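You operate a simulated robot arm through the tools that you are given. There is no shell and no other tool. Be economical: measure what you need, move in short steps, check, and stop when the job is done.

Carry out the task below with a simulated two-armed robot. There is one attempt and no reset: what you move stays moved.

JOB
Polish the tarnish off the top of lever 20.
Fine: yellow duster and the polish tin; duster back, lid on again; polish no other top; no lever moves. What is to be rubbed or washed off counts as gone when no trace of it is left.

The check looks at the end state, three seconds after you hand in, the way a careful person would. Anything else that was tipped, shoved, dropped, spilled or broken makes it a failure. Lids that push on must go on centred and level and be pressed home; caps that screw on are set level and turned clockwise until they are tight.

ROBOT AND FRAMES
Two 7-joint arms with two-finger parallel grippers on one trunk, on a base that drives. Base frame: it is fixed to the floor where the robot stands at the start and does not move with it; the origin is under the middle of the robot, x ahead of it, y to its left, z up; the surface under the hand at the start is at about z = 0.9. Readings come in m, degrees, newtons and seconds.
The left shoulder is at the start at [0.05, 0.187, 1.16], the right one opposite. With the tool pointing down near the work surface each hand reaches from about 0.1 to 0.66 m from the robot's upright axis, wherever it stands, measured 20 degrees to its own side. Places, roughly: blue lever 26 [-1.4, 0.5, 0.5]; blue lever 30 [-1.4, 1, 0.5]; large brown duster [0.5, 1.25, 0.25]; red lever 21 [-1.4, -0.1, 0.5]; red lever 23 [-1.4, 0.1, 0.5]; red lever 25 [-1.4, 0.4, 0.5]; yellow lever 20 [-1.4, -0.3, 0.5]. Payload 3.43 kg a hand.
The TCP of each hand is the grasp point between the finger pads, 0.03 m short of the fingertips. In the tool frame z runs along the fingers and y along their closing line. Largest opening 0.094 m; finger width 0.028, thickness 0.01; the body of the gripper, 0.05 by 0.096 m, starts 0.055 m behind the TCP.
Orientation is that of the tool frame in the base frame, as a unit quaternion [x, y, z, w]. With the fingers straight down and closing along the base's y, the tool's x points along the base's -x, its y along +y and its z along -z.

CONTROLS
- The arms move only by the tool move_arm. It takes "left_rows", "right_rows" or both (then of equal length, played together; a hand with none holds still); each is text: rows parted by semicolons, each of 7 numbers parted by spaces: the opening, from 0 (shut) to 1 (fully open), then the shift along the base's x, y, z in units of 400 mm (1.0 is 400 mm), then the turn, a rotation vector about the base's x, y, z in units of 90 degrees (1.0 is 90 degrees). In form: jaw tx ty tz wx wy wz; .... A call has 1 to 12 rows; each row is the pose to reach, as a shift and turn from the pose commanded when the call began. A call with a number of a shift or a turn outside -1 to 1 is refused whole. Rows are played at 5 a second. More than 0.05 m and 8.6 degrees between two rows, or a gripper value outside its range, and nothing of the call is played. Where a pose cannot be reached the arm comes as near as it can. A force on the tool above 60 N (or 10 N above the force at the start of the call, whichever is more), or a blocked arm, ends the call early, and 0.2 s more pass. The fingers move at their own pace (about 0.153 m/s each) and stop on an object; they squeeze with about 27 N. The grip force told is the motor's: it shows also when the fingers shut on nothing. Time passes only in rows, and 0.2 s behind the last, so rows that repeat a pose let the fingers close. The reply holds the time, the measured pose of the TCP, the force on the tool along the base axes, the opening and the grip force, in the units named above and with some noise, with the torque about the TCP (base axes, N m) and any sound that the robot's microphone picked up.
- Cameras (640 x 400 px; columns grow to the right, rows downward): "scene" is now at [0.1509, 0.0013, 1.337]; the picture's right is [0.01, -1.00, 0.00], its down [-0.43, -0.00, -0.90] and it looks along [0.90, 0.01, -0.43] (base axes); focal length 214 px, centre (320, 200). "left" rides on the left gripper at [0.076, -0.014, -0.102] in its tool frame; the picture's right is [0.18, 0.98, 0.00], its down [-0.75, 0.14, -0.64] and it looks along [-0.63, 0.12, 0.77] (tool axes); focal length 243 px, centre (320, 200). "right" rides on the right gripper at [0.076, 0.014, -0.103] in its tool frame; the picture's right is [-0.18, 0.98, 0.00], its down [-0.75, -0.14, -0.64] and it looks along [-0.63, -0.12, 0.77] (tool axes); focal length 243 px, centre (320, 200). There is no depth. A picture from a camera that has moved, and an enlarged one, comes with that camera's place and axes in the base frame and with its lens.
- snapshot(camera): a new picture of that camera. The clock stands still meanwhile.
- lift_body(by): slides the trunk up (or, below 0, down) by that many m; the arms and the scene camera ride with it, the base frame stays. It gives what a move gives, with no picture.
- drive_base(legs): drives the robot by 1 to 6 legs, each [ahead, left, turn to the left] in m, m and degrees, along the robot's own axes; the way and the turn of a leg run together, so that a leg with both is an arc; at most 1.5 m and 180 degrees a leg. The arms and the cameras ride along, it lands a little off, and it stops where it bumps. It gives what a move gives.
- aim_head(pan, tilt): turns the head with the scene camera to pan (to the left, within 80 degrees either way) and tilt (down, from -29 to 69), counted from straight ahead of the robot. It gives what a move gives.
- inspect(camera, box): a new picture of the part [left, top, right, bottom] of that camera's present view, enlarged. The clock stands still meanwhile.
- hand_in(): hands the job in; it is judged then, once.

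Go step by step. Nothing tells you exact positions but the pictures and the camera data: compare them with the known pose of the tool, close in by small moves and look again before you grip or let go. The budget is 120 turns and 92 pictures, counting those below and the enlarged ones. Unless the task says otherwise, let go and move clear before handing in.

The tools are called after "Call:" as a command line: name --argument value ..., lists and objects as JSON in quotes. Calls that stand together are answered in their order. move_arm: Moves the arms, as the interface text tells. Its arguments: {"type":"object","properties":{"left_rows":{"type":"string"},"right_rows":{"type":"string"}},"required":[]} The other tools are called the same way: lift_body (by) slides the trunk up or down; drive_base (legs) drives the base; aim_head (pan, tilt) turns the head that bears the scene camera; snapshot (camera) takes a picture; inspect (camera, box) takes an enlarged picture of a part of a camera's view; hand_in () hands the job in.

At the start:

```text
clock: 0.0
left_ee_pos: [0.3903, 0.1069, 1.2266]
left_orientation: [0.001, 1.0, 0.001, 0.0]
left_ft_force: [0.3, -0.2, 0.3]
left_ft_torque: [-0.04, 0.0, -0.02]
left_finger_gap: 0.0943
left_grasp_force: 0.0
right_ee_pos: [0.345, -0.2091, 1.2289]
right_orientation: [0.0, 1.0, 0.001, -0.001]
right_ft_force: [-0.1, 0.7, 0.1]
right_ft_torque: [0.02, -0.01, -0.01]
right_finger_gap: 0.0944
right_grasp_force: 0.0
trunk travel left (down, up): [-0.375, 0.057]
robot x, y, heading: [0.0007, -0.0002, -0.1]
head pan, tilt: [0.6, 25.4]
```

scene: 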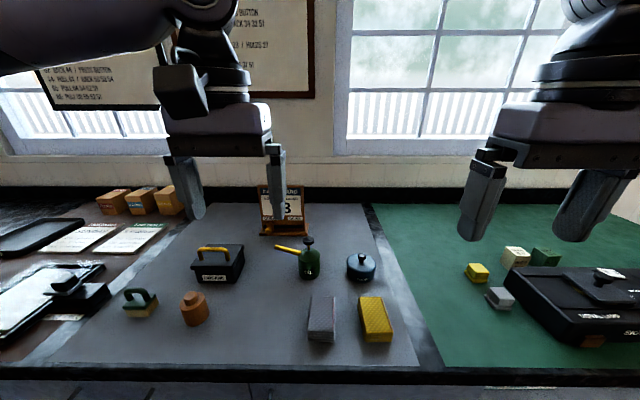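
right: 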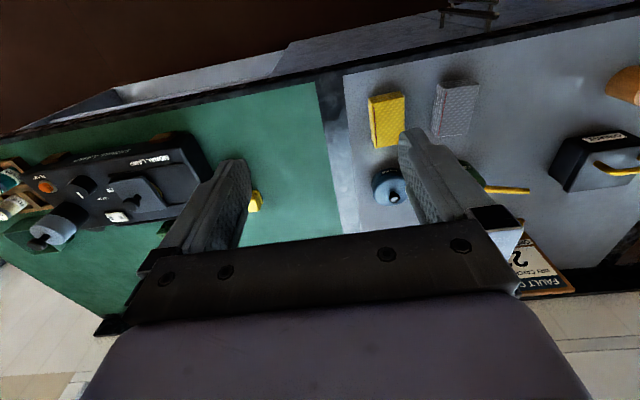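
left: 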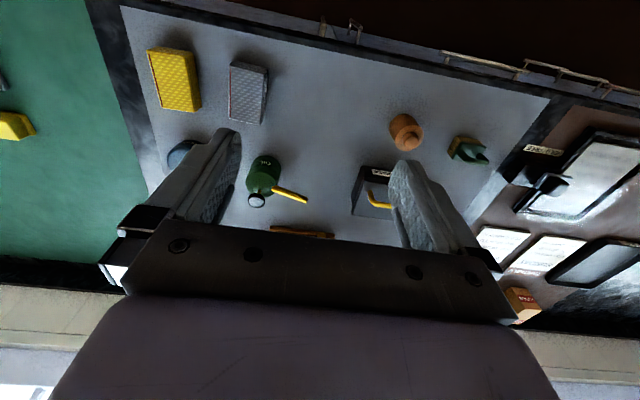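

I see a bench with a yellow block-shaped duster, a grey one, a blue knobbed tin, an oil can and other items. I'll take closer looks first.

Call:
inspect --camera "scene" --box '[260, 220, 420, 360]'

Call:
inspect --camera "scene" --box '[100, 220, 260, 340]'

Call:
inspect --camera "right" --box '[340, 60, 500, 220]'

```text
2.86 times, centred on (340, 290) of scene
camera zoom: at [0.1509, 0.0013, 1.337], right [0.01, -1.0, 0.0], down [-0.43, 0.0, -0.9], along [0.9, 0.01, -0.43], focal length 613 px, centre (263, -57)
```

zoom: 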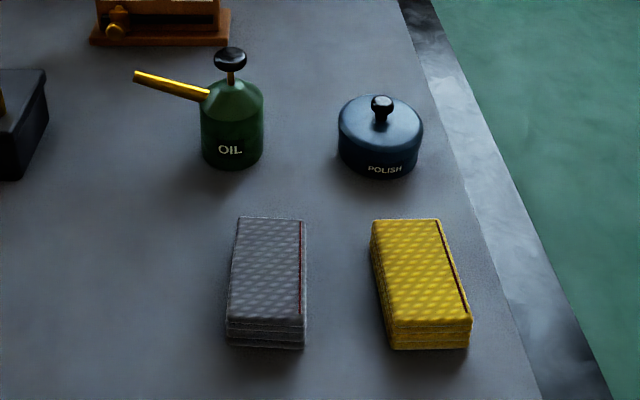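

```text
3.33 times, centred on (180, 280) of scene
camera zoom: at [0.1509, 0.0013, 1.337], right [0.01, -1.0, 0.0], down [-0.43, 0.0, -0.9], along [0.9, 0.01, -0.43], focal length 715 px, centre (787, -67)
```

zoom: 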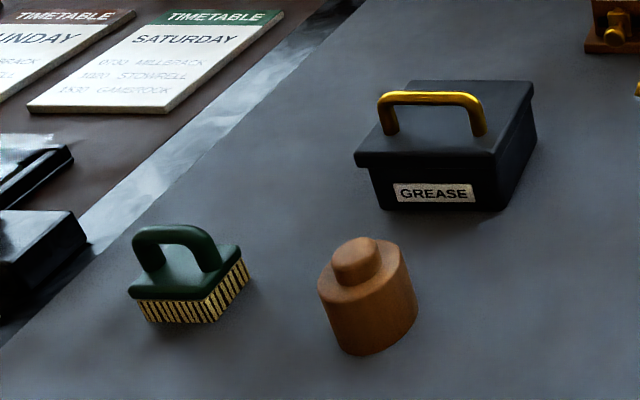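

```text
2.50 times, centred on (420, 140) of right
camera zoom: at [0.2708, -0.1947, 1.3302], right [0.18, 0.98, 0.0], down [0.75, -0.14, 0.64], along [0.63, -0.12, -0.77], focal length 606 px, centre (70, 350)
```

zoom: 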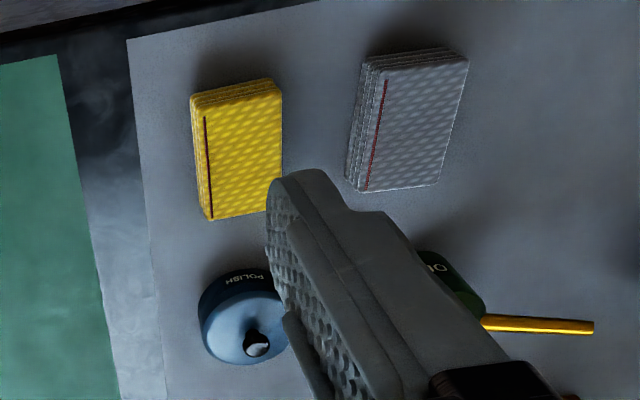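

Tin labelled POLISH is identified; next I read the wall boards and turn the head for the surroundings.

Call:
aim_head --pan 20 --tilt -8

Call:
inspect --camera "scene" --box '[150, 20, 550, 270]'

Call:
aim_head --pan 0 --tilt 45

Call:
snapshot --camera "scene"

```text
clock: 1.0
left_ee_pos: [0.3888, 0.1073, 1.2272]
left_orientation: [0.001, 1.0, 0.0, -0.001]
left_ft_force: [0.0, -0.2, -0.1]
left_ft_torque: [0.03, 0.01, 0.02]
left_finger_gap: 0.0938
left_grasp_force: 0.1
right_ee_pos: [0.345, -0.2089, 1.2288]
right_orientation: [0.0, 1.0, 0.0, 0.0]
right_ft_force: [1.0, -0.4, 0.6]
right_ft_torque: [0.0, 0.02, 0.01]
right_finger_gap: 0.0937
right_grasp_force: 0.0
trunk travel left (down, up): [-0.375, 0.057]
robot x, y, heading: [0.0009, 0.0027, -0.1]
head pan, tilt: [20.0, -8.0]
```

```text
1.60 times, centred on (350, 145) of scene
camera zoom: at [0.1394, 0.0296, 1.3903], right [0.34, -0.94, 0.0], down [0.13, 0.05, -0.99], along [0.93, 0.34, 0.14], focal length 343 px, centre (272, 288)
```

zoom: 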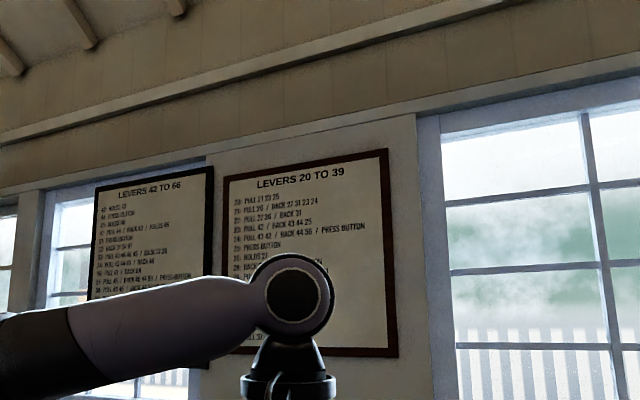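

```text
clock: 2.2
left_ee_pos: [0.3891, 0.1066, 1.2269]
left_orientation: [0.0, 1.0, 0.0, 0.0]
left_ft_force: [-0.5, -0.3, 0.0]
left_ft_torque: [-0.02, 0.0, -0.02]
left_finger_gap: 0.0942
left_grasp_force: 0.1
right_ee_pos: [0.3454, -0.2098, 1.2286]
right_orientation: [-0.001, 1.0, 0.0, 0.0]
right_ft_force: [0.2, 0.3, 0.5]
right_ft_torque: [0.02, -0.02, 0.02]
right_finger_gap: 0.0939
right_grasp_force: 0.2
trunk travel left (down, up): [-0.375, 0.057]
robot x, y, heading: [-0.0027, -0.0028, 0.2]
head pan, tilt: [0.0, 45.0]
```

```text
84 pictures are left
camera scene: at [0.1402, 0.0003, 1.3072], right [0.0, -1.0, 0.0], down [-0.71, 0.0, -0.71], along [0.71, 0.0, -0.71], focal length 214 px, centre (320, 200)
```

scene: 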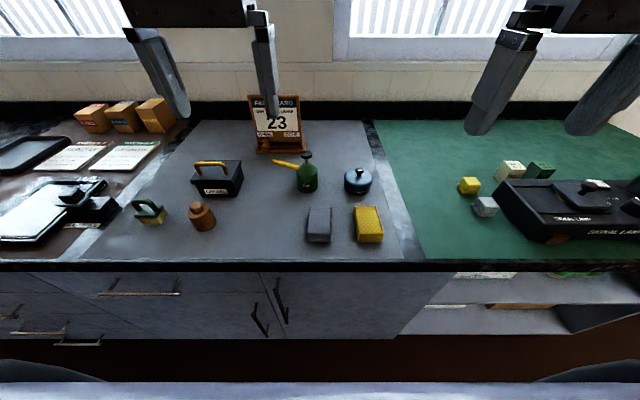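

The tin is near (0.58, -0.10) and the yellow duster near (0.45, -0.11). I bring the right hand over the tin, and the left hand aside a bit, then look.

Call:
move_arm --right_rows "1 0.08 0.04 -0.045 0 0 0; 1 0.16 0.08 -0.09 0 0 0; 1 0.24 0.12 -0.135 0 0 0; 1 0.33 0.16 -0.18 0 0 0; 1 0.42 0.2 -0.225 0 0 0; 1 0.5 0.24 -0.27 0 0 0; 1 0.5875 0.275 -0.3 0 0 0; 1 0.5875 0.275 -0.3 0 0 0" --left_rows "1 -0.05 0.05 0 0 0 0; 1 -0.1 0.1 0 0 0 0; 1 -0.15 0.15 0 0 0 0; 1 -0.2 0.2 0 0 0 0; 1 -0.25 0.25 0 0 0 0; 1 -0.25 0.25 0 0 0 0; 1 -0.25 0.25 0 0 0 0; 1 -0.25 0.25 0 0 0 0"

Call:
snapshot --camera "right"

Call:
snapshot --camera "scene"

```text
clock: 4.0
left_ee_pos: [0.2892, 0.2068, 1.2267]
left_orientation: [0.0, 1.0, 0.0, 0.001]
left_ft_force: [-0.3, -0.5, -0.6]
left_ft_torque: [0.03, 0.0, 0.01]
left_finger_gap: 0.0938
left_grasp_force: 0.0
right_ee_pos: [0.5808, -0.0968, 1.1117]
right_orientation: [0.0, 1.0, 0.0, 0.0]
right_ft_force: [-0.7, -0.4, -0.1]
right_ft_torque: [0.01, 0.01, 0.02]
right_finger_gap: 0.0941
right_grasp_force: 0.1
trunk travel left (down, up): [-0.375, 0.057]
robot x, y, heading: [-0.003, 0.0027, -0.1]
head pan, tilt: [0.0, 45.0]
```

```text
83 pictures are left
camera right: at [0.5063, -0.0823, 1.2134], right [0.18, 0.98, 0.0], down [0.75, -0.14, 0.64], along [0.63, -0.12, -0.77], focal length 243 px, centre (320, 200)
```

right: 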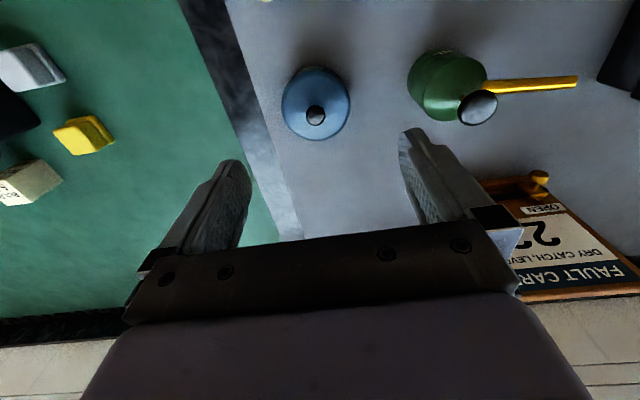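

```text
82 pictures are left
camera scene: at [0.1401, -0.0003, 1.3071], right [0.0, -1.0, 0.0], down [-0.71, 0.0, -0.71], along [0.71, 0.0, -0.71], focal length 214 px, centre (320, 200)
```

scene: 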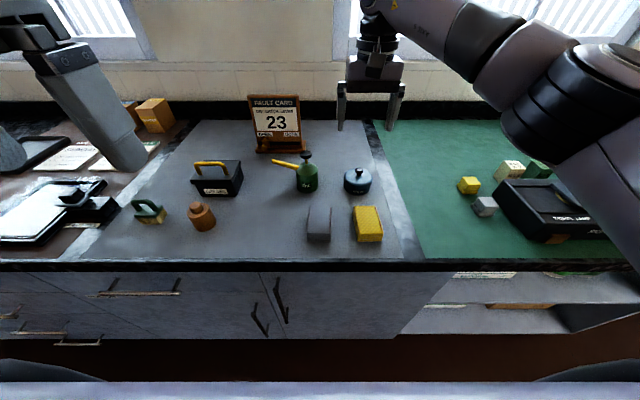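

The knob sits at about (0.60, -0.103, 0.95). I centre over it and go lower.

Call:
move_arm --right_rows "0.7 0.02 -0.008 -0.1 0 0 0; 0.7 0.045 -0.0175 -0.2 0 0 0; 0.7 0.045 -0.0175 -0.25 0 0 0; 0.7 0.045 -0.0175 -0.25 0 0 0"

Call:
snapshot --camera "right"

Call:
inspect --camera "scene" --box '[300, 110, 420, 200]'

```text
clock: 5.0
left_ee_pos: [0.2891, 0.2083, 1.2264]
left_orientation: [0.0, 1.0, 0.0, 0.0]
left_ft_force: [0.4, 0.5, 0.2]
left_ft_torque: [-0.02, -0.01, 0.03]
left_finger_gap: 0.0941
left_grasp_force: 0.0
right_ee_pos: [0.5977, -0.1058, 1.0078]
right_orientation: [0.0, 1.0, 0.0, 0.001]
right_ft_force: [-0.6, -0.3, -0.4]
right_ft_torque: [-0.01, -0.06, -0.01]
right_finger_gap: 0.0657
right_grasp_force: 0.2
trunk travel left (down, up): [-0.375, 0.057]
robot x, y, heading: [0.002, 0.0025, -0.2]
head pan, tilt: [0.0, 45.0]
```

```text
81 pictures are left
camera right: at [0.5236, -0.0915, 1.1097], right [0.18, 0.98, 0.0], down [0.75, -0.14, 0.64], along [0.63, -0.12, -0.77], focal length 243 px, centre (320, 200)
```

right: 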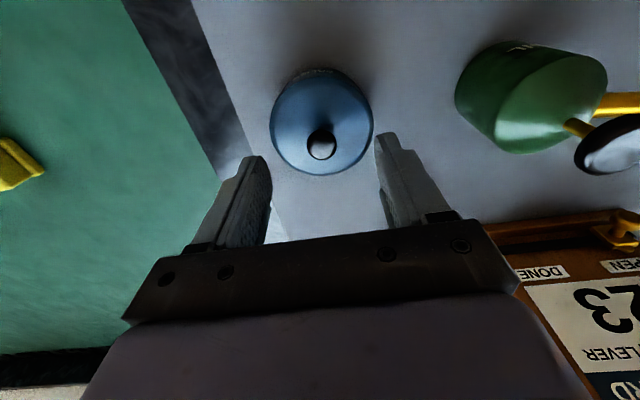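

```text
4.44 times, centred on (360, 155) of scene
camera zoom: at [0.1402, 0.0004, 1.3071], right [0.0, -1.0, 0.0], down [-0.71, 0.0, -0.71], along [0.71, 0.0, -0.71], focal length 953 px, centre (142, 400)
```

zoom: 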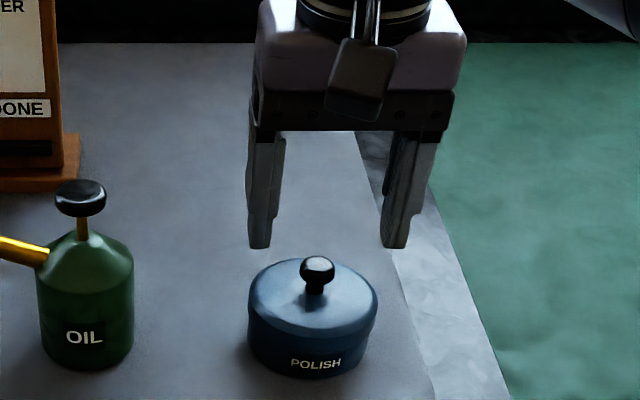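

Knob centre ≈ (0.597, -0.103, 0.96). I lower until the tips straddle it, then close.

Call:
move_arm --right_rows "0.5 0 0.005 -0.04 0 0 0; 0.4 0 0.005 -0.075 0 0 0; 0.3 0 0.005 -0.075 0 0 0; 0.1 0 0.005 -0.075 0 0 0; 0 0 0.005 -0.075 0 0 0; 0 0 0.005 -0.075 0 0 0"

Call:
inspect --camera "scene" --box '[300, 110, 420, 200]'

Call:
snapshot --camera "right"

```text
clock: 6.4
left_ee_pos: [0.2891, 0.2084, 1.2268]
left_orientation: [0.0, 1.0, -0.001, 0.0]
left_ft_force: [0.4, -0.5, -1.4]
left_ft_torque: [-0.04, 0.02, 0.0]
left_finger_gap: 0.0938
left_grasp_force: 0.1
right_ee_pos: [0.5977, -0.1042, 0.9766]
right_orientation: [0.0, 1.0, -0.001, 0.0]
right_ft_force: [-0.4, 0.4, 0.1]
right_ft_torque: [0.01, 0.0, 0.04]
right_finger_gap: 0.0208
right_grasp_force: 26.8
trunk travel left (down, up): [-0.375, 0.057]
robot x, y, heading: [-0.0023, 0.0002, 0.1]
head pan, tilt: [0.0, 45.0]
heard: snap
```

```text
4.44 times, centred on (360, 155) of scene
camera zoom: at [0.1403, 0.0003, 1.3071], right [0.0, -1.0, 0.0], down [-0.71, 0.0, -0.71], along [0.71, 0.0, -0.71], focal length 953 px, centre (142, 400)
```

zoom: 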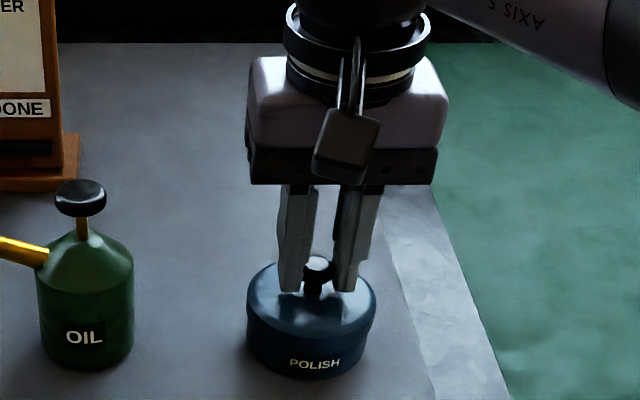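

```text
78 pictures are left
camera right: at [0.5222, -0.0898, 1.0793], right [0.18, 0.98, 0.0], down [0.75, -0.14, 0.64], along [0.63, -0.12, -0.77], focal length 243 px, centre (320, 200)
```

right: 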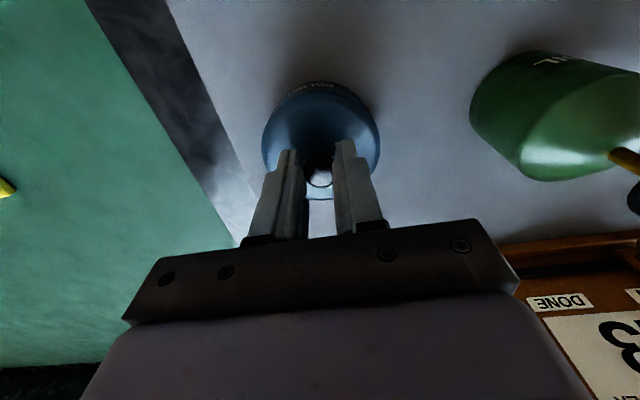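

The knob is gripped (gap 21 mm). I lift straight up slowly to see whether the lid comes off without the tin.

Call:
move_arm --right_rows "0 0 0 0.012 0 0 0; 0 0 0 0.025 0 0 0; 0 0 0 0.0375 0 0 0; 0 0 0 0.05 0 0 0; 0 0 0 0.05 0 0 0"

Call:
inspect --camera "scene" --box '[300, 110, 420, 200]'

```text
clock: 7.6
left_ee_pos: [0.2891, 0.2077, 1.226]
left_orientation: [0.0, 1.0, 0.001, 0.0]
left_ft_force: [0.1, 0.6, 0.1]
left_ft_torque: [0.01, 0.05, 0.01]
left_finger_gap: 0.0943
left_grasp_force: 0.0
right_ee_pos: [0.5953, -0.1049, 0.9978]
right_orientation: [-0.001, 1.0, -0.001, 0.0]
right_ft_force: [-0.5, -0.5, -0.1]
right_ft_torque: [-0.04, -0.02, -0.01]
right_finger_gap: 0.0209
right_grasp_force: 27.0
trunk travel left (down, up): [-0.375, 0.057]
robot x, y, heading: [-0.001, -0.0016, 0.0]
head pan, tilt: [0.0, 45.0]
```

```text
4.44 times, centred on (360, 155) of scene
camera zoom: at [0.1403, 0.0003, 1.3071], right [0.0, -1.0, 0.0], down [-0.71, 0.0, -0.71], along [0.71, 0.0, -0.71], focal length 953 px, centre (142, 400)
```

zoom: 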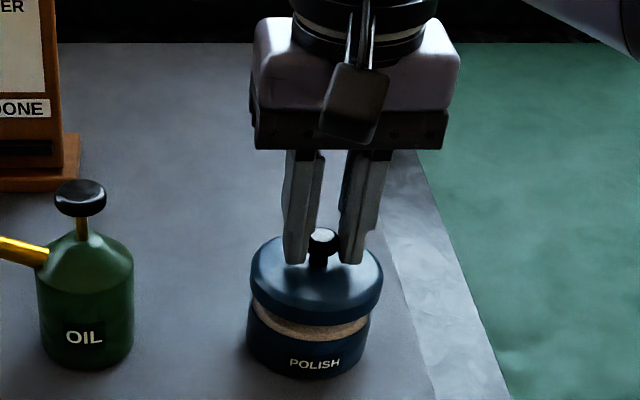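

The lid came off cleanly. I carry it up and over to the free spot near (0.47, 0.12) on the grey mat.

Call:
move_arm --right_rows "0 0 0 0.12 0 0 0; 0 0 0 0.24 0 0 0; 0 -0.05 0.05 0.3 0 0 0; 0 -0.11 0.14 0.3 0 0 0; 0 -0.17 0.23 0.3 0 0 0; 0 -0.23 0.32 0.3 0 0 0; 0 -0.27 0.41 0.3 0 0 0; 0 -0.3125 0.5 0.3 0 0 0; 0 -0.3125 0.5625 0.25 0 0 0; 0 -0.3125 0.5625 0.15 0 0 0; 0 -0.3125 0.5625 0.05 0 0 0; 0 -0.3125 0.5625 0.05 0 0 0"

Call:
snapshot --camera "scene"

Call:
snapshot --camera "right"

```text
clock: 10.2
left_ee_pos: [0.2884, 0.2073, 1.2273]
left_orientation: [0.0, 1.0, 0.0, 0.001]
left_ft_force: [0.4, 0.0, 0.3]
left_ft_torque: [0.0, 0.0, -0.03]
left_finger_gap: 0.094
left_grasp_force: 0.1
right_ee_pos: [0.4812, 0.1107, 1.0191]
right_orientation: [0.011, 1.0, 0.003, 0.002]
right_ft_force: [0.3, 0.7, -0.4]
right_ft_torque: [0.01, 0.0, 0.0]
right_finger_gap: 0.0208
right_grasp_force: 27.1
right hand out of reach, approached as far as the arm can: row 9
trunk travel left (down, up): [-0.375, 0.057]
robot x, y, heading: [-0.0014, 0.0, 0.2]
head pan, tilt: [0.0, 45.0]
```

```text
76 pictures are left
camera scene: at [0.1401, 0.0003, 1.3071], right [0.0, -1.0, 0.0], down [-0.71, 0.0, -0.71], along [0.71, 0.0, -0.71], focal length 214 px, centre (320, 200)
```

scene: 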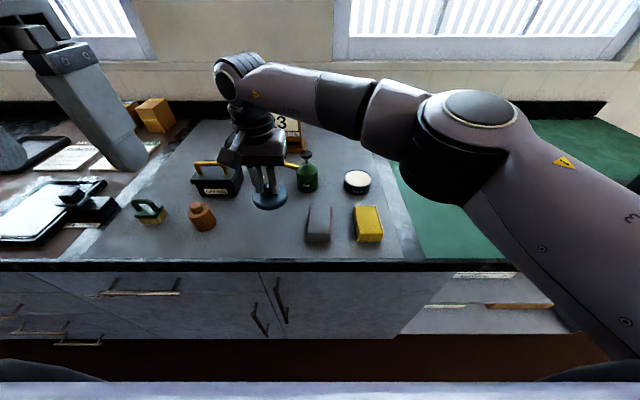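

```text
75 pictures are left
camera right: at [0.4075, 0.127, 1.1218], right [0.2, 0.98, 0.01], down [0.75, -0.16, 0.64], along [0.63, -0.13, -0.76], focal length 243 px, centre (320, 200)
```

right: 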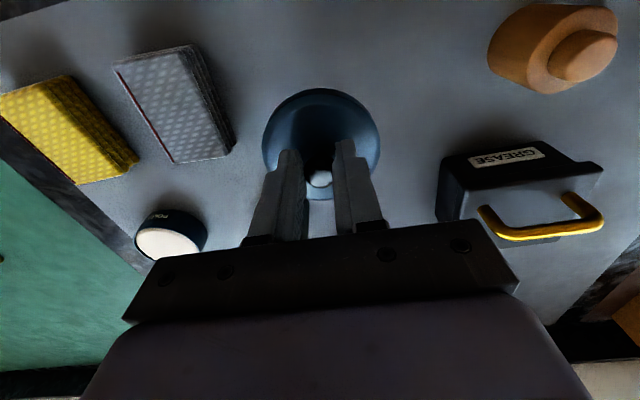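

Hand is at its reach edge with a slight tilt; I step back a little toward the right and lower in small steps.

Call:
move_arm --right_rows "0 -0.02 -0.04 0 0 0 0; 0 -0.03 -0.075 0 0 0 0; 0 -0.03 -0.075 -0.05 0 0 0; 0 -0.03 -0.075 -0.1 0 0 0; 0 -0.03 -0.075 -0.12 0 0 0; 0 -0.03 -0.075 -0.12 0 0 0"

Call:
inspect --camera "scene" --box '[220, 140, 340, 250]'

```text
clock: 11.6
left_ee_pos: [0.2894, 0.2084, 1.2267]
left_orientation: [0.0, 1.0, 0.001, -0.001]
left_ft_force: [-0.5, -0.5, -0.4]
left_ft_torque: [-0.01, -0.02, 0.03]
left_finger_gap: 0.0939
left_grasp_force: 0.1
right_ee_pos: [0.461, 0.0909, 0.9692]
right_orientation: [0.0, 1.0, 0.001, 0.0]
right_ft_force: [0.1, 0.0, -1.1]
right_ft_torque: [0.0, 0.0, 0.01]
right_finger_gap: 0.0204
right_grasp_force: 27.0
trunk travel left (down, up): [-0.375, 0.057]
robot x, y, heading: [0.0007, 0.0001, -0.1]
head pan, tilt: [0.0, 45.0]
```

```text
3.64 times, centred on (280, 195) of scene
camera zoom: at [0.1402, 0.0003, 1.3071], right [0.0, -1.0, 0.0], down [-0.71, 0.0, -0.71], along [0.71, 0.0, -0.71], focal length 780 px, centre (466, 218)
```

zoom: 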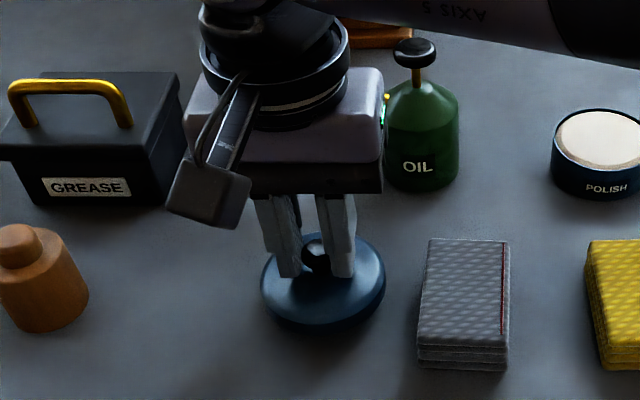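

The lid is just above the mat; I lower in small steps until I feel contact.

Call:
move_arm --right_rows "0 0 0 -0.01 0 0 0; 0 0 0 -0.02 0 0 0; 0 0 0 -0.02 0 0 0"

Call:
move_arm --right_rows "0 0 0 -0.01 0 0 0; 0 0 0 -0.015 0 0 0; 0 0 0 -0.015 0 0 0"

Call:
inspect --camera "scene" --box '[220, 140, 340, 250]'

```text
clock: 12.4
left_ee_pos: [0.2895, 0.2081, 1.2263]
left_orientation: [0.001, 1.0, 0.0, 0.0]
left_ft_force: [0.1, 0.4, -0.3]
left_ft_torque: [-0.03, 0.02, -0.05]
left_finger_gap: 0.094
left_grasp_force: 0.1
right_ee_pos: [0.4617, 0.091, 0.9618]
right_orientation: [0.0, 1.0, 0.0, 0.0]
right_ft_force: [-0.1, 0.2, 0.5]
right_ft_torque: [-0.01, -0.03, -0.01]
right_finger_gap: 0.0208
right_grasp_force: 27.0
trunk travel left (down, up): [-0.375, 0.057]
robot x, y, heading: [0.0019, 0.0014, -0.1]
head pan, tilt: [0.0, 45.0]
```

```text
clock: 13.2
left_ee_pos: [0.2885, 0.2077, 1.2271]
left_orientation: [0.0, 1.0, 0.0, 0.0]
left_ft_force: [0.4, 0.6, -0.7]
left_ft_torque: [0.02, 0.0, -0.01]
left_finger_gap: 0.0941
left_grasp_force: 0.0
right_ee_pos: [0.4605, 0.091, 0.9562]
right_orientation: [0.0, 1.0, 0.0, 0.0]
right_ft_force: [0.1, -0.5, 1.0]
right_ft_torque: [-0.01, 0.0, -0.01]
right_finger_gap: 0.0206
right_grasp_force: 27.2
trunk travel left (down, up): [-0.375, 0.057]
robot x, y, heading: [0.0015, -0.0008, -0.1]
head pan, tilt: [0.0, 45.0]
```

```text
3.64 times, centred on (280, 195) of scene
camera zoom: at [0.1402, 0.0003, 1.3071], right [0.0, -1.0, 0.0], down [-0.71, 0.0, -0.71], along [0.71, 0.0, -0.71], focal length 780 px, centre (466, 218)
```

zoom: 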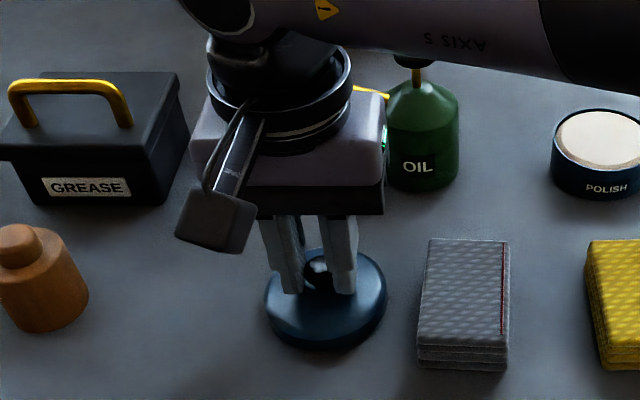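

Call:
move_arm --right_rows "0 0 0 -0.006 0 0 0; 0 0 0 -0.01 0 0 0; 0 0 0 -0.01 0 0 0"

Call:
move_arm --right_rows "0 0 0 -0.005 0 0 0; 0 0 0 -0.0075 0 0 0; 0 0 0 -0.0075 0 0 0"

```text
clock: 14.0
left_ee_pos: [0.289, 0.2081, 1.2275]
left_orientation: [0.0, 1.0, 0.001, 0.0]
left_ft_force: [-0.2, 0.7, -0.6]
left_ft_torque: [-0.02, 0.0, -0.02]
left_finger_gap: 0.0942
left_grasp_force: 0.0
right_ee_pos: [0.4607, 0.0911, 0.9535]
right_orientation: [-0.001, 1.0, 0.001, 0.001]
right_ft_force: [-0.3, -0.2, 0.3]
right_ft_torque: [-0.02, 0.01, 0.03]
right_finger_gap: 0.0202
right_grasp_force: 27.1
trunk travel left (down, up): [-0.375, 0.057]
robot x, y, heading: [-0.0002, 0.0007, 0.1]
head pan, tilt: [0.0, 45.0]
```

```text
clock: 14.8
left_ee_pos: [0.2893, 0.2067, 1.2276]
left_orientation: [-0.001, 1.0, 0.0, 0.0]
left_ft_force: [0.0, -0.2, 1.3]
left_ft_torque: [-0.03, -0.02, 0.0]
left_finger_gap: 0.0939
left_grasp_force: 0.0
right_ee_pos: [0.4615, 0.0915, 0.9489]
right_orientation: [0.0, 1.0, 0.0, 0.0]
right_ft_force: [0.6, -0.9, -0.7]
right_ft_torque: [0.01, 0.04, -0.02]
right_finger_gap: 0.0206
right_grasp_force: 26.9
trunk travel left (down, up): [-0.375, 0.057]
robot x, y, heading: [-0.0005, 0.0018, -0.0]
head pan, tilt: [0.0, 45.0]
```

Call:
move_arm --right_rows "0 0 0 -0.005 0 0 0; 0 0 0 -0.01 0 0 0; 0 0 0 -0.01 0 0 0"

Call:
inspect --camera "scene" --box '[245, 175, 305, 220]'

```text
clock: 15.6
left_ee_pos: [0.2883, 0.2086, 1.2265]
left_orientation: [0.0, 1.0, 0.0, 0.0]
left_ft_force: [-0.8, 0.3, 1.6]
left_ft_torque: [-0.02, -0.03, 0.01]
left_finger_gap: 0.0939
left_grasp_force: 0.2
right_ee_pos: [0.4614, 0.0898, 0.9449]
right_orientation: [0.0, 1.0, -0.001, 0.001]
right_ft_force: [-0.6, -0.5, -0.3]
right_ft_torque: [0.04, -0.01, 0.01]
right_finger_gap: 0.0204
right_grasp_force: 27.1
trunk travel left (down, up): [-0.375, 0.057]
robot x, y, heading: [0.0002, -0.0007, -0.1]
head pan, tilt: [0.0, 45.0]
```

```text
8.89 times, centred on (275, 198) of scene
camera zoom: at [0.1402, 0.0003, 1.3071], right [0.0, -1.0, 0.0], down [-0.71, 0.0, -0.71], along [0.71, 0.0, -0.71], focal length 1906 px, centre (720, 222)
```

zoom: 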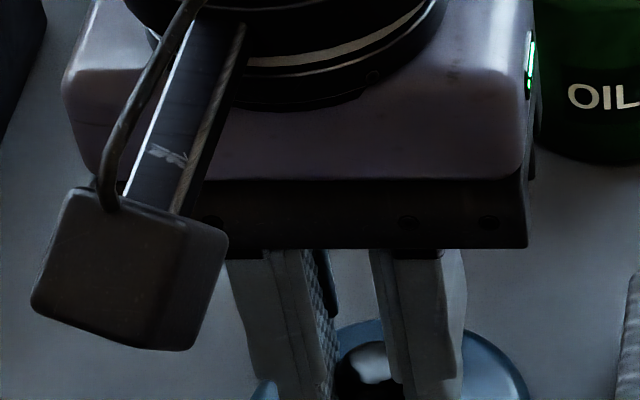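

Call:
inspect --camera "scene" --box '[255, 195, 335, 255]'

Call:
move_arm --right_rows "0 0 0 -0.005 0 0 0; 0 0 0 -0.01 0 0 0; 0 0 0 -0.01 0 0 0"

```text
6.67 times, centred on (295, 225) of scene
camera zoom: at [0.1402, 0.0003, 1.3071], right [0.0, -1.0, 0.0], down [-0.71, 0.0, -0.71], along [0.71, 0.0, -0.71], focal length 1430 px, centre (487, 33)
```

zoom: 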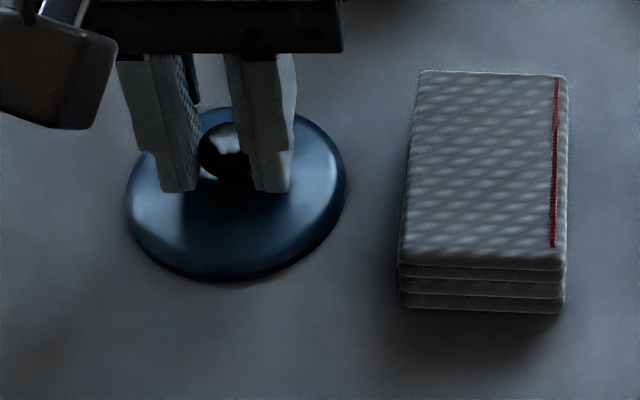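

```text
clock: 16.4
left_ee_pos: [0.2877, 0.2085, 1.2282]
left_orientation: [-0.001, 1.0, 0.0, 0.0]
left_ft_force: [0.3, -0.9, -0.5]
left_ft_torque: [0.02, -0.03, 0.0]
left_finger_gap: 0.094
left_grasp_force: 0.0
right_ee_pos: [0.4609, 0.0906, 0.9428]
right_orientation: [0.0, 1.0, 0.001, 0.001]
right_ft_force: [-3.1, -0.9, 10.5]
right_ft_torque: [-0.05, 0.07, 0.0]
right_finger_gap: 0.0206
right_grasp_force: 27.1
trunk travel left (down, up): [-0.375, 0.057]
robot x, y, heading: [0.0004, -0.0029, 0.1]
head pan, tilt: [0.0, 45.0]
```

Contact at z = 0.943 (10 N). I let go, rise, and go over to look at the dusters.

Call:
move_arm --right_rows "0 0 0 0.004 0 0 0; 0.15 0 0 0.004 0 0 0; 0.35 0 0 0.004 0 0 0; 0.4 0 0 0.004 0 0 0; 0.4 0 0 0.05 0 0 0; 0.5 0 0 0.15 0 0 0; 0.9 0 -0.08 0.25 0 0 0; 0.9 -0.02 -0.2 0.3 0 0 0; 0.9 -0.03 -0.32 0.3 0 0 0; 0.9 -0.04 -0.42 0.3 0 0 0; 0.9 -0.04 -0.5 0.3 0 0 0; 0.9 -0.04 -0.5 0.3 0 0 0"

Call:
snapshot --camera "right"

Call:
inspect --camera "scene" --box '[240, 130, 400, 250]'

```text
refused: row 7 steps farther than a row can; nothing moved
```

```text
70 pictures are left
camera right: at [0.3864, 0.1045, 1.0442], right [0.18, 0.98, 0.0], down [0.75, -0.14, 0.64], along [0.63, -0.12, -0.77], focal length 243 px, centre (320, 200)
```

right: 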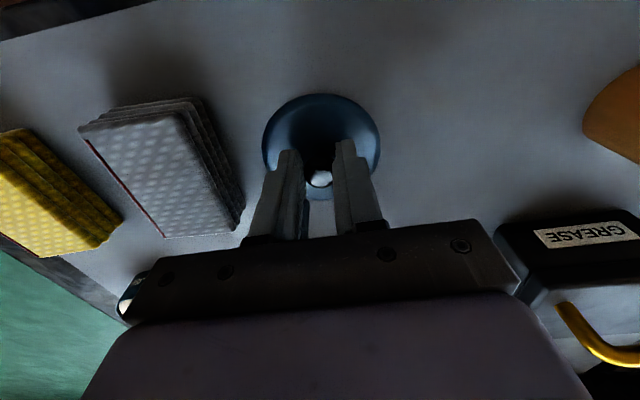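

```text
3.33 times, centred on (320, 190) of scene
camera zoom: at [0.1391, 0.0001, 1.3074], right [0.0, -1.0, 0.0], down [-0.71, 0.0, -0.71], along [0.71, 0.0, -0.71], focal length 715 px, centre (320, 233)
```

zoom: 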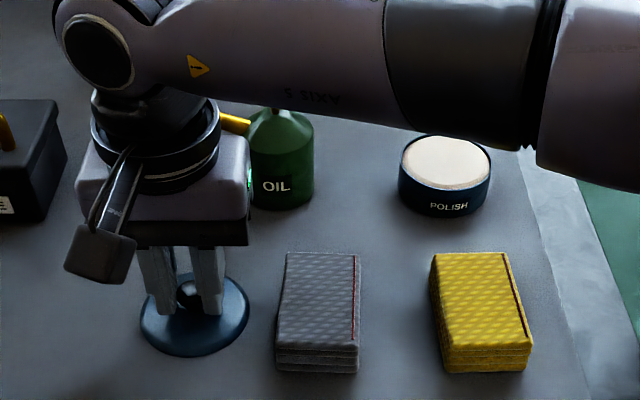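

Call:
move_arm --right_rows "0 0 0 0.004 0 0 0; 0.15 0 0 0.004 0 0 0; 0.35 0 0 0.004 0 0 0; 0.4 0 0 0.004 0 0 0; 0.4 0 0 0.05 0 0 0; 0.5 0 0 0.15 0 0 0; 0.9 0 -0.05 0.25 0 0 0; 0.9 -0.01 -0.16 0.27 0 0 0; 0.9 -0.02 -0.27 0.3 0 0 0; 0.9 -0.03 -0.38 0.3 0 0 0; 0.9 -0.04 -0.5 0.3 0 0 0; 0.9 -0.04 -0.5 0.3 0 0 0"

Call:
snapshot --camera "right"

Call:
inspect --camera "scene" --box '[240, 130, 400, 250]'

```text
clock: 19.0
left_ee_pos: [0.2886, 0.2086, 1.2271]
left_orientation: [0.0, 1.0, 0.0, 0.0]
left_ft_force: [-0.1, -0.2, 0.0]
left_ft_torque: [0.02, -0.04, 0.03]
left_finger_gap: 0.0941
left_grasp_force: 0.2
right_ee_pos: [0.4435, -0.1096, 1.0582]
right_orientation: [0.0, 1.0, 0.001, 0.0]
right_ft_force: [-0.3, 0.3, -0.4]
right_ft_torque: [0.0, 0.01, 0.03]
right_finger_gap: 0.0849
right_grasp_force: 0.0
trunk travel left (down, up): [-0.375, 0.057]
robot x, y, heading: [0.0023, -0.0001, -0.2]
head pan, tilt: [0.0, 45.0]
```

```text
68 pictures are left
camera right: at [0.3693, -0.095, 1.1597], right [0.18, 0.98, 0.0], down [0.75, -0.14, 0.64], along [0.63, -0.12, -0.77], focal length 243 px, centre (320, 200)
```

right: 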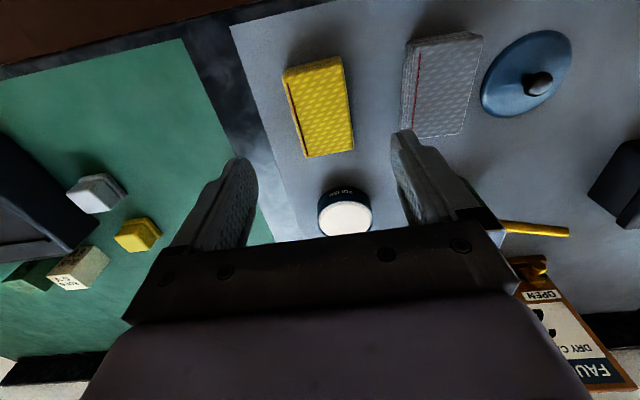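

```text
3.33 times, centred on (320, 190) of scene
camera zoom: at [0.1403, 0.0008, 1.3071], right [0.0, -1.0, 0.0], down [-0.71, 0.0, -0.71], along [0.71, 0.0, -0.71], focal length 715 px, centre (320, 233)
```

zoom: 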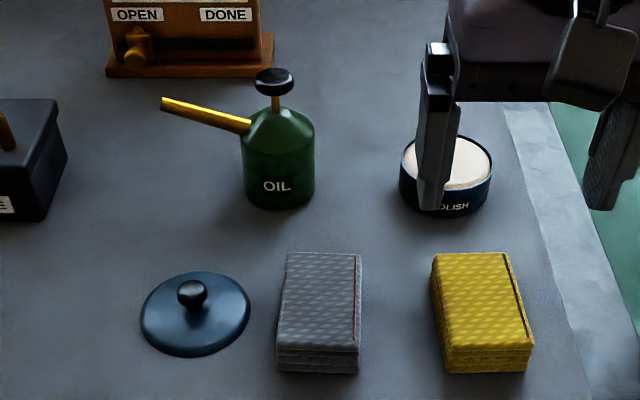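

Duster is centred ~(0.453, -0.108), 48 mm wide across y, top at ~0.933. I descend around it and grip its upper part.

Call:
move_arm --right_rows "0.9 0.012 0.003 -0.09 0 0 0; 0.9 0.024 0.003 -0.18 0 0 0; 0.9 0.024 0.003 -0.25 0 0 0; 0.9 0.024 0.003 -0.283 0 0 0; 0.7 0.024 0.003 -0.283 0 0 0; 0.5 0.024 0.003 -0.283 0 0 0; 0.3 0.024 0.003 -0.283 0 0 0; 0.2 0.024 0.003 -0.283 0 0 0; 0.2 0.024 0.003 -0.283 0 0 0"

Call:
inspect --camera "scene" --box '[280, 150, 420, 255]'

```text
clock: 21.0
left_ee_pos: [0.289, 0.2078, 1.2266]
left_orientation: [0.0, 1.0, 0.0, 0.0]
left_ft_force: [-0.7, -0.3, 0.1]
left_ft_torque: [0.02, 0.01, -0.02]
left_finger_gap: 0.0939
left_grasp_force: 0.0
right_ee_pos: [0.4551, -0.1058, 0.9476]
right_orientation: [0.0, 1.0, 0.0, 0.0]
right_ft_force: [0.7, -0.5, 0.3]
right_ft_torque: [-0.01, -0.02, 0.03]
right_finger_gap: 0.0551
right_grasp_force: 26.6
trunk travel left (down, up): [-0.375, 0.057]
robot x, y, heading: [0.0014, -0.0009, -0.1]
head pan, tilt: [0.0, 45.0]
```

```text
3.81 times, centred on (350, 202) of scene
camera zoom: at [0.1402, 0.0003, 1.3071], right [0.0, -1.0, 0.0], down [-0.71, 0.0, -0.71], along [0.71, 0.0, -0.71], focal length 817 px, centre (206, 190)
```

zoom: 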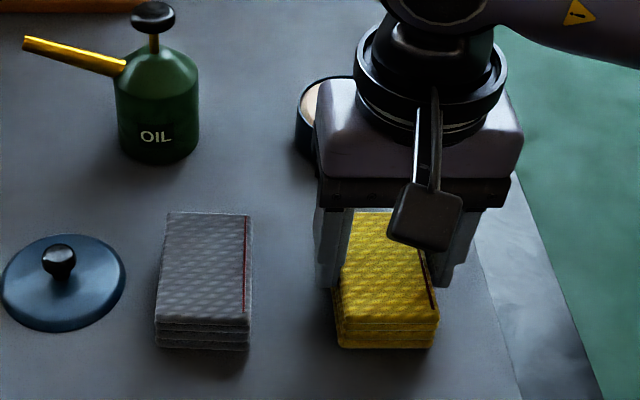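

Duster gripped. I lift and carry it over the open tin, stopping just above.

Call:
move_arm --right_rows "0.2 0 0 0.1 0 0 0; 0.2 0 0 0.2 0 0 0; 0.2 0.1 0.003 0.2 0 0 0; 0.2 0.2 0.006 0.2 0 0 0; 0.2 0.3 0.009 0.2 0 0 0; 0.2 0.358 0.01 0.15 0 0 0; 0.2 0.358 0.01 0.1 0 0 0; 0.2 0.358 0.01 0.1 0 0 0"

Call:
inspect --camera "scene" --box '[280, 130, 420, 235]'

Call:
snapshot --camera "right"

```text
clock: 22.8
left_ee_pos: [0.2885, 0.2081, 1.2267]
left_orientation: [-0.001, 1.0, 0.0, 0.0]
left_ft_force: [-0.8, 0.4, -0.6]
left_ft_torque: [0.01, 0.03, 0.02]
left_finger_gap: 0.0939
left_grasp_force: 0.1
right_ee_pos: [0.5973, -0.1012, 0.9874]
right_orientation: [0.0, 1.0, 0.0, 0.0]
right_ft_force: [0.1, 0.2, -1.3]
right_ft_torque: [0.01, -0.02, 0.0]
right_finger_gap: 0.0551
right_grasp_force: 27.2
trunk travel left (down, up): [-0.375, 0.057]
robot x, y, heading: [-0.0026, 0.0015, 0.1]
head pan, tilt: [0.0, 45.0]
```

```text
3.81 times, centred on (350, 182) of scene
camera zoom: at [0.1402, 0.0004, 1.3071], right [0.0, -1.0, 0.0], down [-0.71, 0.0, -0.71], along [0.71, 0.0, -0.71], focal length 817 px, centre (206, 267)
```

zoom: 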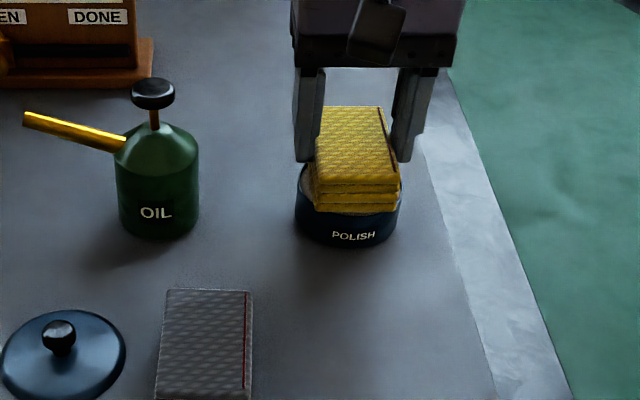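

```text
64 pictures are left
camera right: at [0.5228, -0.0866, 1.089], right [0.18, 0.98, 0.0], down [0.75, -0.14, 0.64], along [0.63, -0.12, -0.77], focal length 243 px, centre (320, 200)
```

right: 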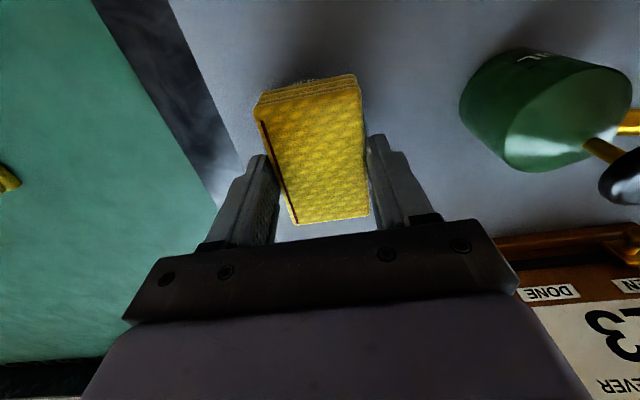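

Duster is centred over the tin; I lower in small steps until I feel it touch.

Call:
move_arm --right_rows "0.2 0 0 -0.01 0 0 0; 0.2 0 0 -0.02 0 0 0; 0.2 0 0 -0.03 0 0 0; 0.2 0 0 -0.03 0 0 0"

Call:
move_arm --right_rows "0.2 0 0 -0.005 0 0 0; 0.2 0 0 -0.01 0 0 0; 0.2 0 0 -0.01 0 0 0"

```text
clock: 23.8
left_ee_pos: [0.2863, 0.2075, 1.2285]
left_orientation: [0.0, 1.0, 0.001, 0.002]
left_ft_force: [0.0, -0.6, 0.2]
left_ft_torque: [0.01, -0.05, 0.01]
left_finger_gap: 0.0939
left_grasp_force: 0.1
right_ee_pos: [0.5963, -0.1033, 0.98]
right_orientation: [0.0, 1.0, 0.001, 0.004]
right_ft_force: [0.7, -0.8, 26.4]
right_ft_torque: [-0.2, 0.32, 0.01]
right_finger_gap: 0.055
right_grasp_force: 27.4
trunk travel left (down, up): [-0.375, 0.057]
robot x, y, heading: [-0.0007, 0.0005, -0.2]
head pan, tilt: [0.0, 45.0]
```

```text
clock: 24.6
left_ee_pos: [0.2862, 0.209, 1.227]
left_orientation: [0.0, 1.0, 0.0, 0.002]
left_ft_force: [0.2, 0.3, -0.2]
left_ft_torque: [-0.01, -0.04, 0.01]
left_finger_gap: 0.0941
left_grasp_force: 0.0
right_ee_pos: [0.5972, -0.1018, 0.979]
right_orientation: [0.0, 1.0, 0.001, 0.006]
right_ft_force: [0.3, 0.9, 33.4]
right_ft_torque: [-0.03, -0.01, 0.04]
right_finger_gap: 0.0554
right_grasp_force: 26.9
trunk travel left (down, up): [-0.375, 0.057]
robot x, y, heading: [0.0029, 0.0009, -0.0]
head pan, tilt: [0.0, 45.0]
```

Pressed with ~33 N on the polish. I lift it and tilt the underside toward the head camera to see whether it took polish.

Call:
move_arm --right_rows "0.2 0 0 0.1 0 0 0; 0.2 0 0 0.2 0 0 0; 0.2 0 0 0.3 0 0 0; 0.2 0 0 0.4 0.0 0.09 0; 0.2 -0.05 0 0.45 0 0.18 0; 0.2 -0.1 0 0.5 0 0.27 0; 0.2 -0.15 0 0.5 0 0.36 0; 0.2 -0.2 0 0.5 0 0.45 0; 0.2 -0.2 0 0.5 0 0.54 0; 0.2 -0.2 0 0.5 0 0.63 0; 0.2 -0.2 0 0.5 0 0.63 0"

Call:
aim_head --pan 0 --tilt 25

Call:
snapshot --camera "scene"

```text
clock: 27.0
left_ee_pos: [0.2897, 0.2085, 1.2277]
left_orientation: [0.0, 1.0, 0.0, 0.0]
left_ft_force: [0.8, 0.4, 0.1]
left_ft_torque: [-0.01, -0.03, 0.02]
left_finger_gap: 0.0939
left_grasp_force: 0.0
right_ee_pos: [0.3782, -0.0942, 1.1115]
right_orientation: [0.002, 0.88, 0.002, -0.475]
right_ft_force: [0.0, 0.0, -0.2]
right_ft_torque: [0.0, -0.02, -0.02]
right_finger_gap: 0.0554
right_grasp_force: 27.2
right hand out of reach, approached as far as the arm can: row 4, 5, 6, 7, 8, 9, 10, 11
trunk travel left (down, up): [-0.375, 0.057]
robot x, y, heading: [0.0008, -0.0024, -0.1]
head pan, tilt: [0.0, 45.0]
```

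```text
clock: 27.8
left_ee_pos: [0.2893, 0.2085, 1.2273]
left_orientation: [0.0, 1.0, 0.0, 0.0]
left_ft_force: [1.1, 0.0, -0.4]
left_ft_torque: [-0.02, -0.01, 0.01]
left_finger_gap: 0.0939
left_grasp_force: 0.1
right_ee_pos: [0.379, -0.0941, 1.1127]
right_orientation: [0.001, 0.881, 0.001, -0.474]
right_ft_force: [-0.1, 0.5, 0.0]
right_ft_torque: [-0.05, -0.01, -0.01]
right_finger_gap: 0.055
right_grasp_force: 26.9
trunk travel left (down, up): [-0.375, 0.057]
robot x, y, heading: [-0.0011, -0.0003, 0.3]
head pan, tilt: [0.0, 25.0]
```

```text
63 pictures are left
camera scene: at [0.1511, 0.0003, 1.3376], right [0.0, -1.0, 0.0], down [-0.42, 0.0, -0.91], along [0.91, 0.0, -0.42], focal length 214 px, centre (320, 200)
```

scene: 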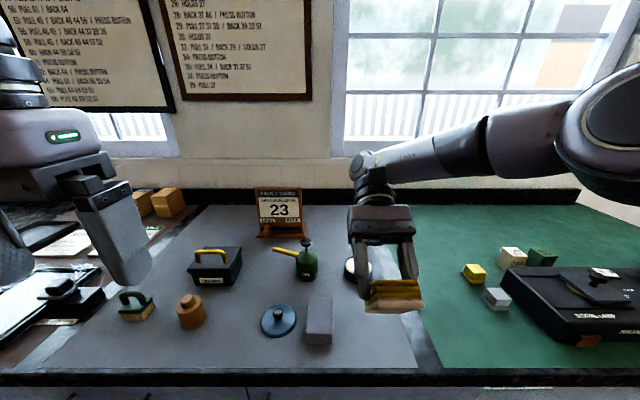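

Call:
inspect --camera "scene" --box '[330, 240, 450, 330]'

```text
4.44 times, centred on (390, 285) of scene
camera zoom: at [0.1511, 0.0003, 1.3376], right [0.0, -1.0, 0.0], down [-0.42, 0.0, -0.91], along [0.91, 0.0, -0.42], focal length 953 px, centre (9, -178)
```

zoom: 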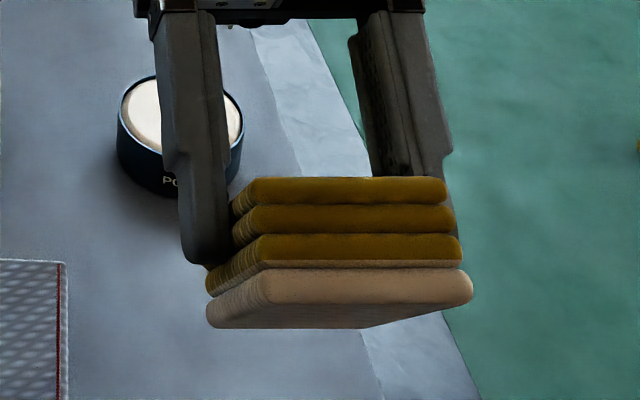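

The underside is coated with polish. I level the hand, draw it in for travel, back away from the bench and turn around to see the lever frame.

Call:
move_arm --right_rows "0.2 -0.05 -0.03 0 0 -0.09 0; 0.2 -0.1 -0.06 0 0 -0.18 0; 0.2 -0.15 -0.09 0 0 -0.27 0; 0.2 -0.22 -0.12 0 0 -0.36 0; 0.2 -0.29 -0.15 0 0 -0.45 0; 0.2 -0.36 -0.18 0 0 -0.54 0; 0.2 -0.42 -0.22 0 0 -0.63 0; 0.2 -0.4675 -0.25 0 0 -0.63 0; 0.2 -0.4675 -0.25 0 0 -0.63 0"

Call:
drive_base --legs '[[-0.35, 0, 0], [0, 0, 170]]'

Call:
snapshot --camera "scene"

```text
clock: 29.3
left_ee_pos: [0.2897, 0.2077, 1.227]
left_orientation: [0.0, 1.0, -0.001, 0.0]
left_ft_force: [-0.6, 0.8, -0.4]
left_ft_torque: [-0.01, 0.01, 0.01]
left_finger_gap: 0.0938
left_grasp_force: 0.0
right_ee_pos: [0.2316, -0.1634, 1.1264]
right_orientation: [0.02, 0.998, 0.01, -0.057]
right_ft_force: [14.5, -7.4, 9.8]
right_ft_torque: [1.04, 2.71, 0.5]
right_finger_gap: 0.0546
right_grasp_force: 27.1
trunk travel left (down, up): [-0.375, 0.057]
robot x, y, heading: [-0.001, -0.0027, -0.3]
head pan, tilt: [0.0, 25.0]
stopped in row 7 (right hand): the force on the tool passed its limit at 131 N (the readings are from after the stop); the commanded pose is now the measured one
```

```text
clock: 38.5
left_ee_pos: [-0.6904, -0.1276, 1.2265]
left_orientation: [0.992, -0.126, 0.0, 0.0]
left_ft_force: [-0.2, 0.0, 0.3]
left_ft_torque: [-0.04, 0.02, -0.01]
left_finger_gap: 0.0941
left_grasp_force: 0.0
right_ee_pos: [-0.5426, 0.2173, 1.1246]
right_orientation: [0.988, -0.144, 0.055, 0.017]
right_ft_force: [-23.1, 7.7, 15.8]
right_ft_torque: [-1.47, -4.19, -0.11]
right_finger_gap: 0.0548
right_grasp_force: 26.9
trunk travel left (down, up): [-0.375, 0.057]
robot x, y, heading: [-0.3546, -0.0004, 165.6]
head pan, tilt: [0.0, 25.0]
```

```text
61 pictures are left
camera scene: at [-0.504, 0.0396, 1.3377], right [0.25, 0.97, 0.0], down [0.41, -0.11, -0.91], along [-0.88, 0.23, -0.42], focal length 214 px, centre (320, 200)
```

scene: 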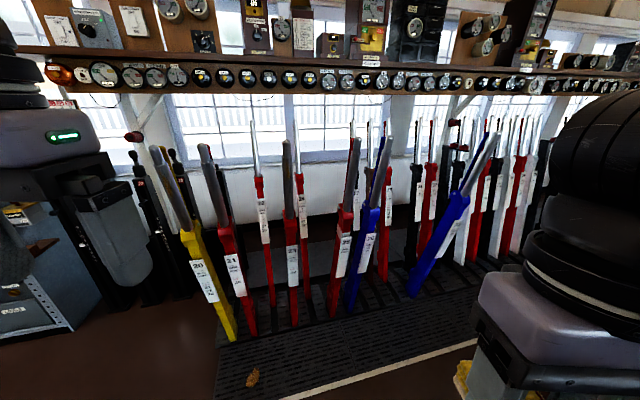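

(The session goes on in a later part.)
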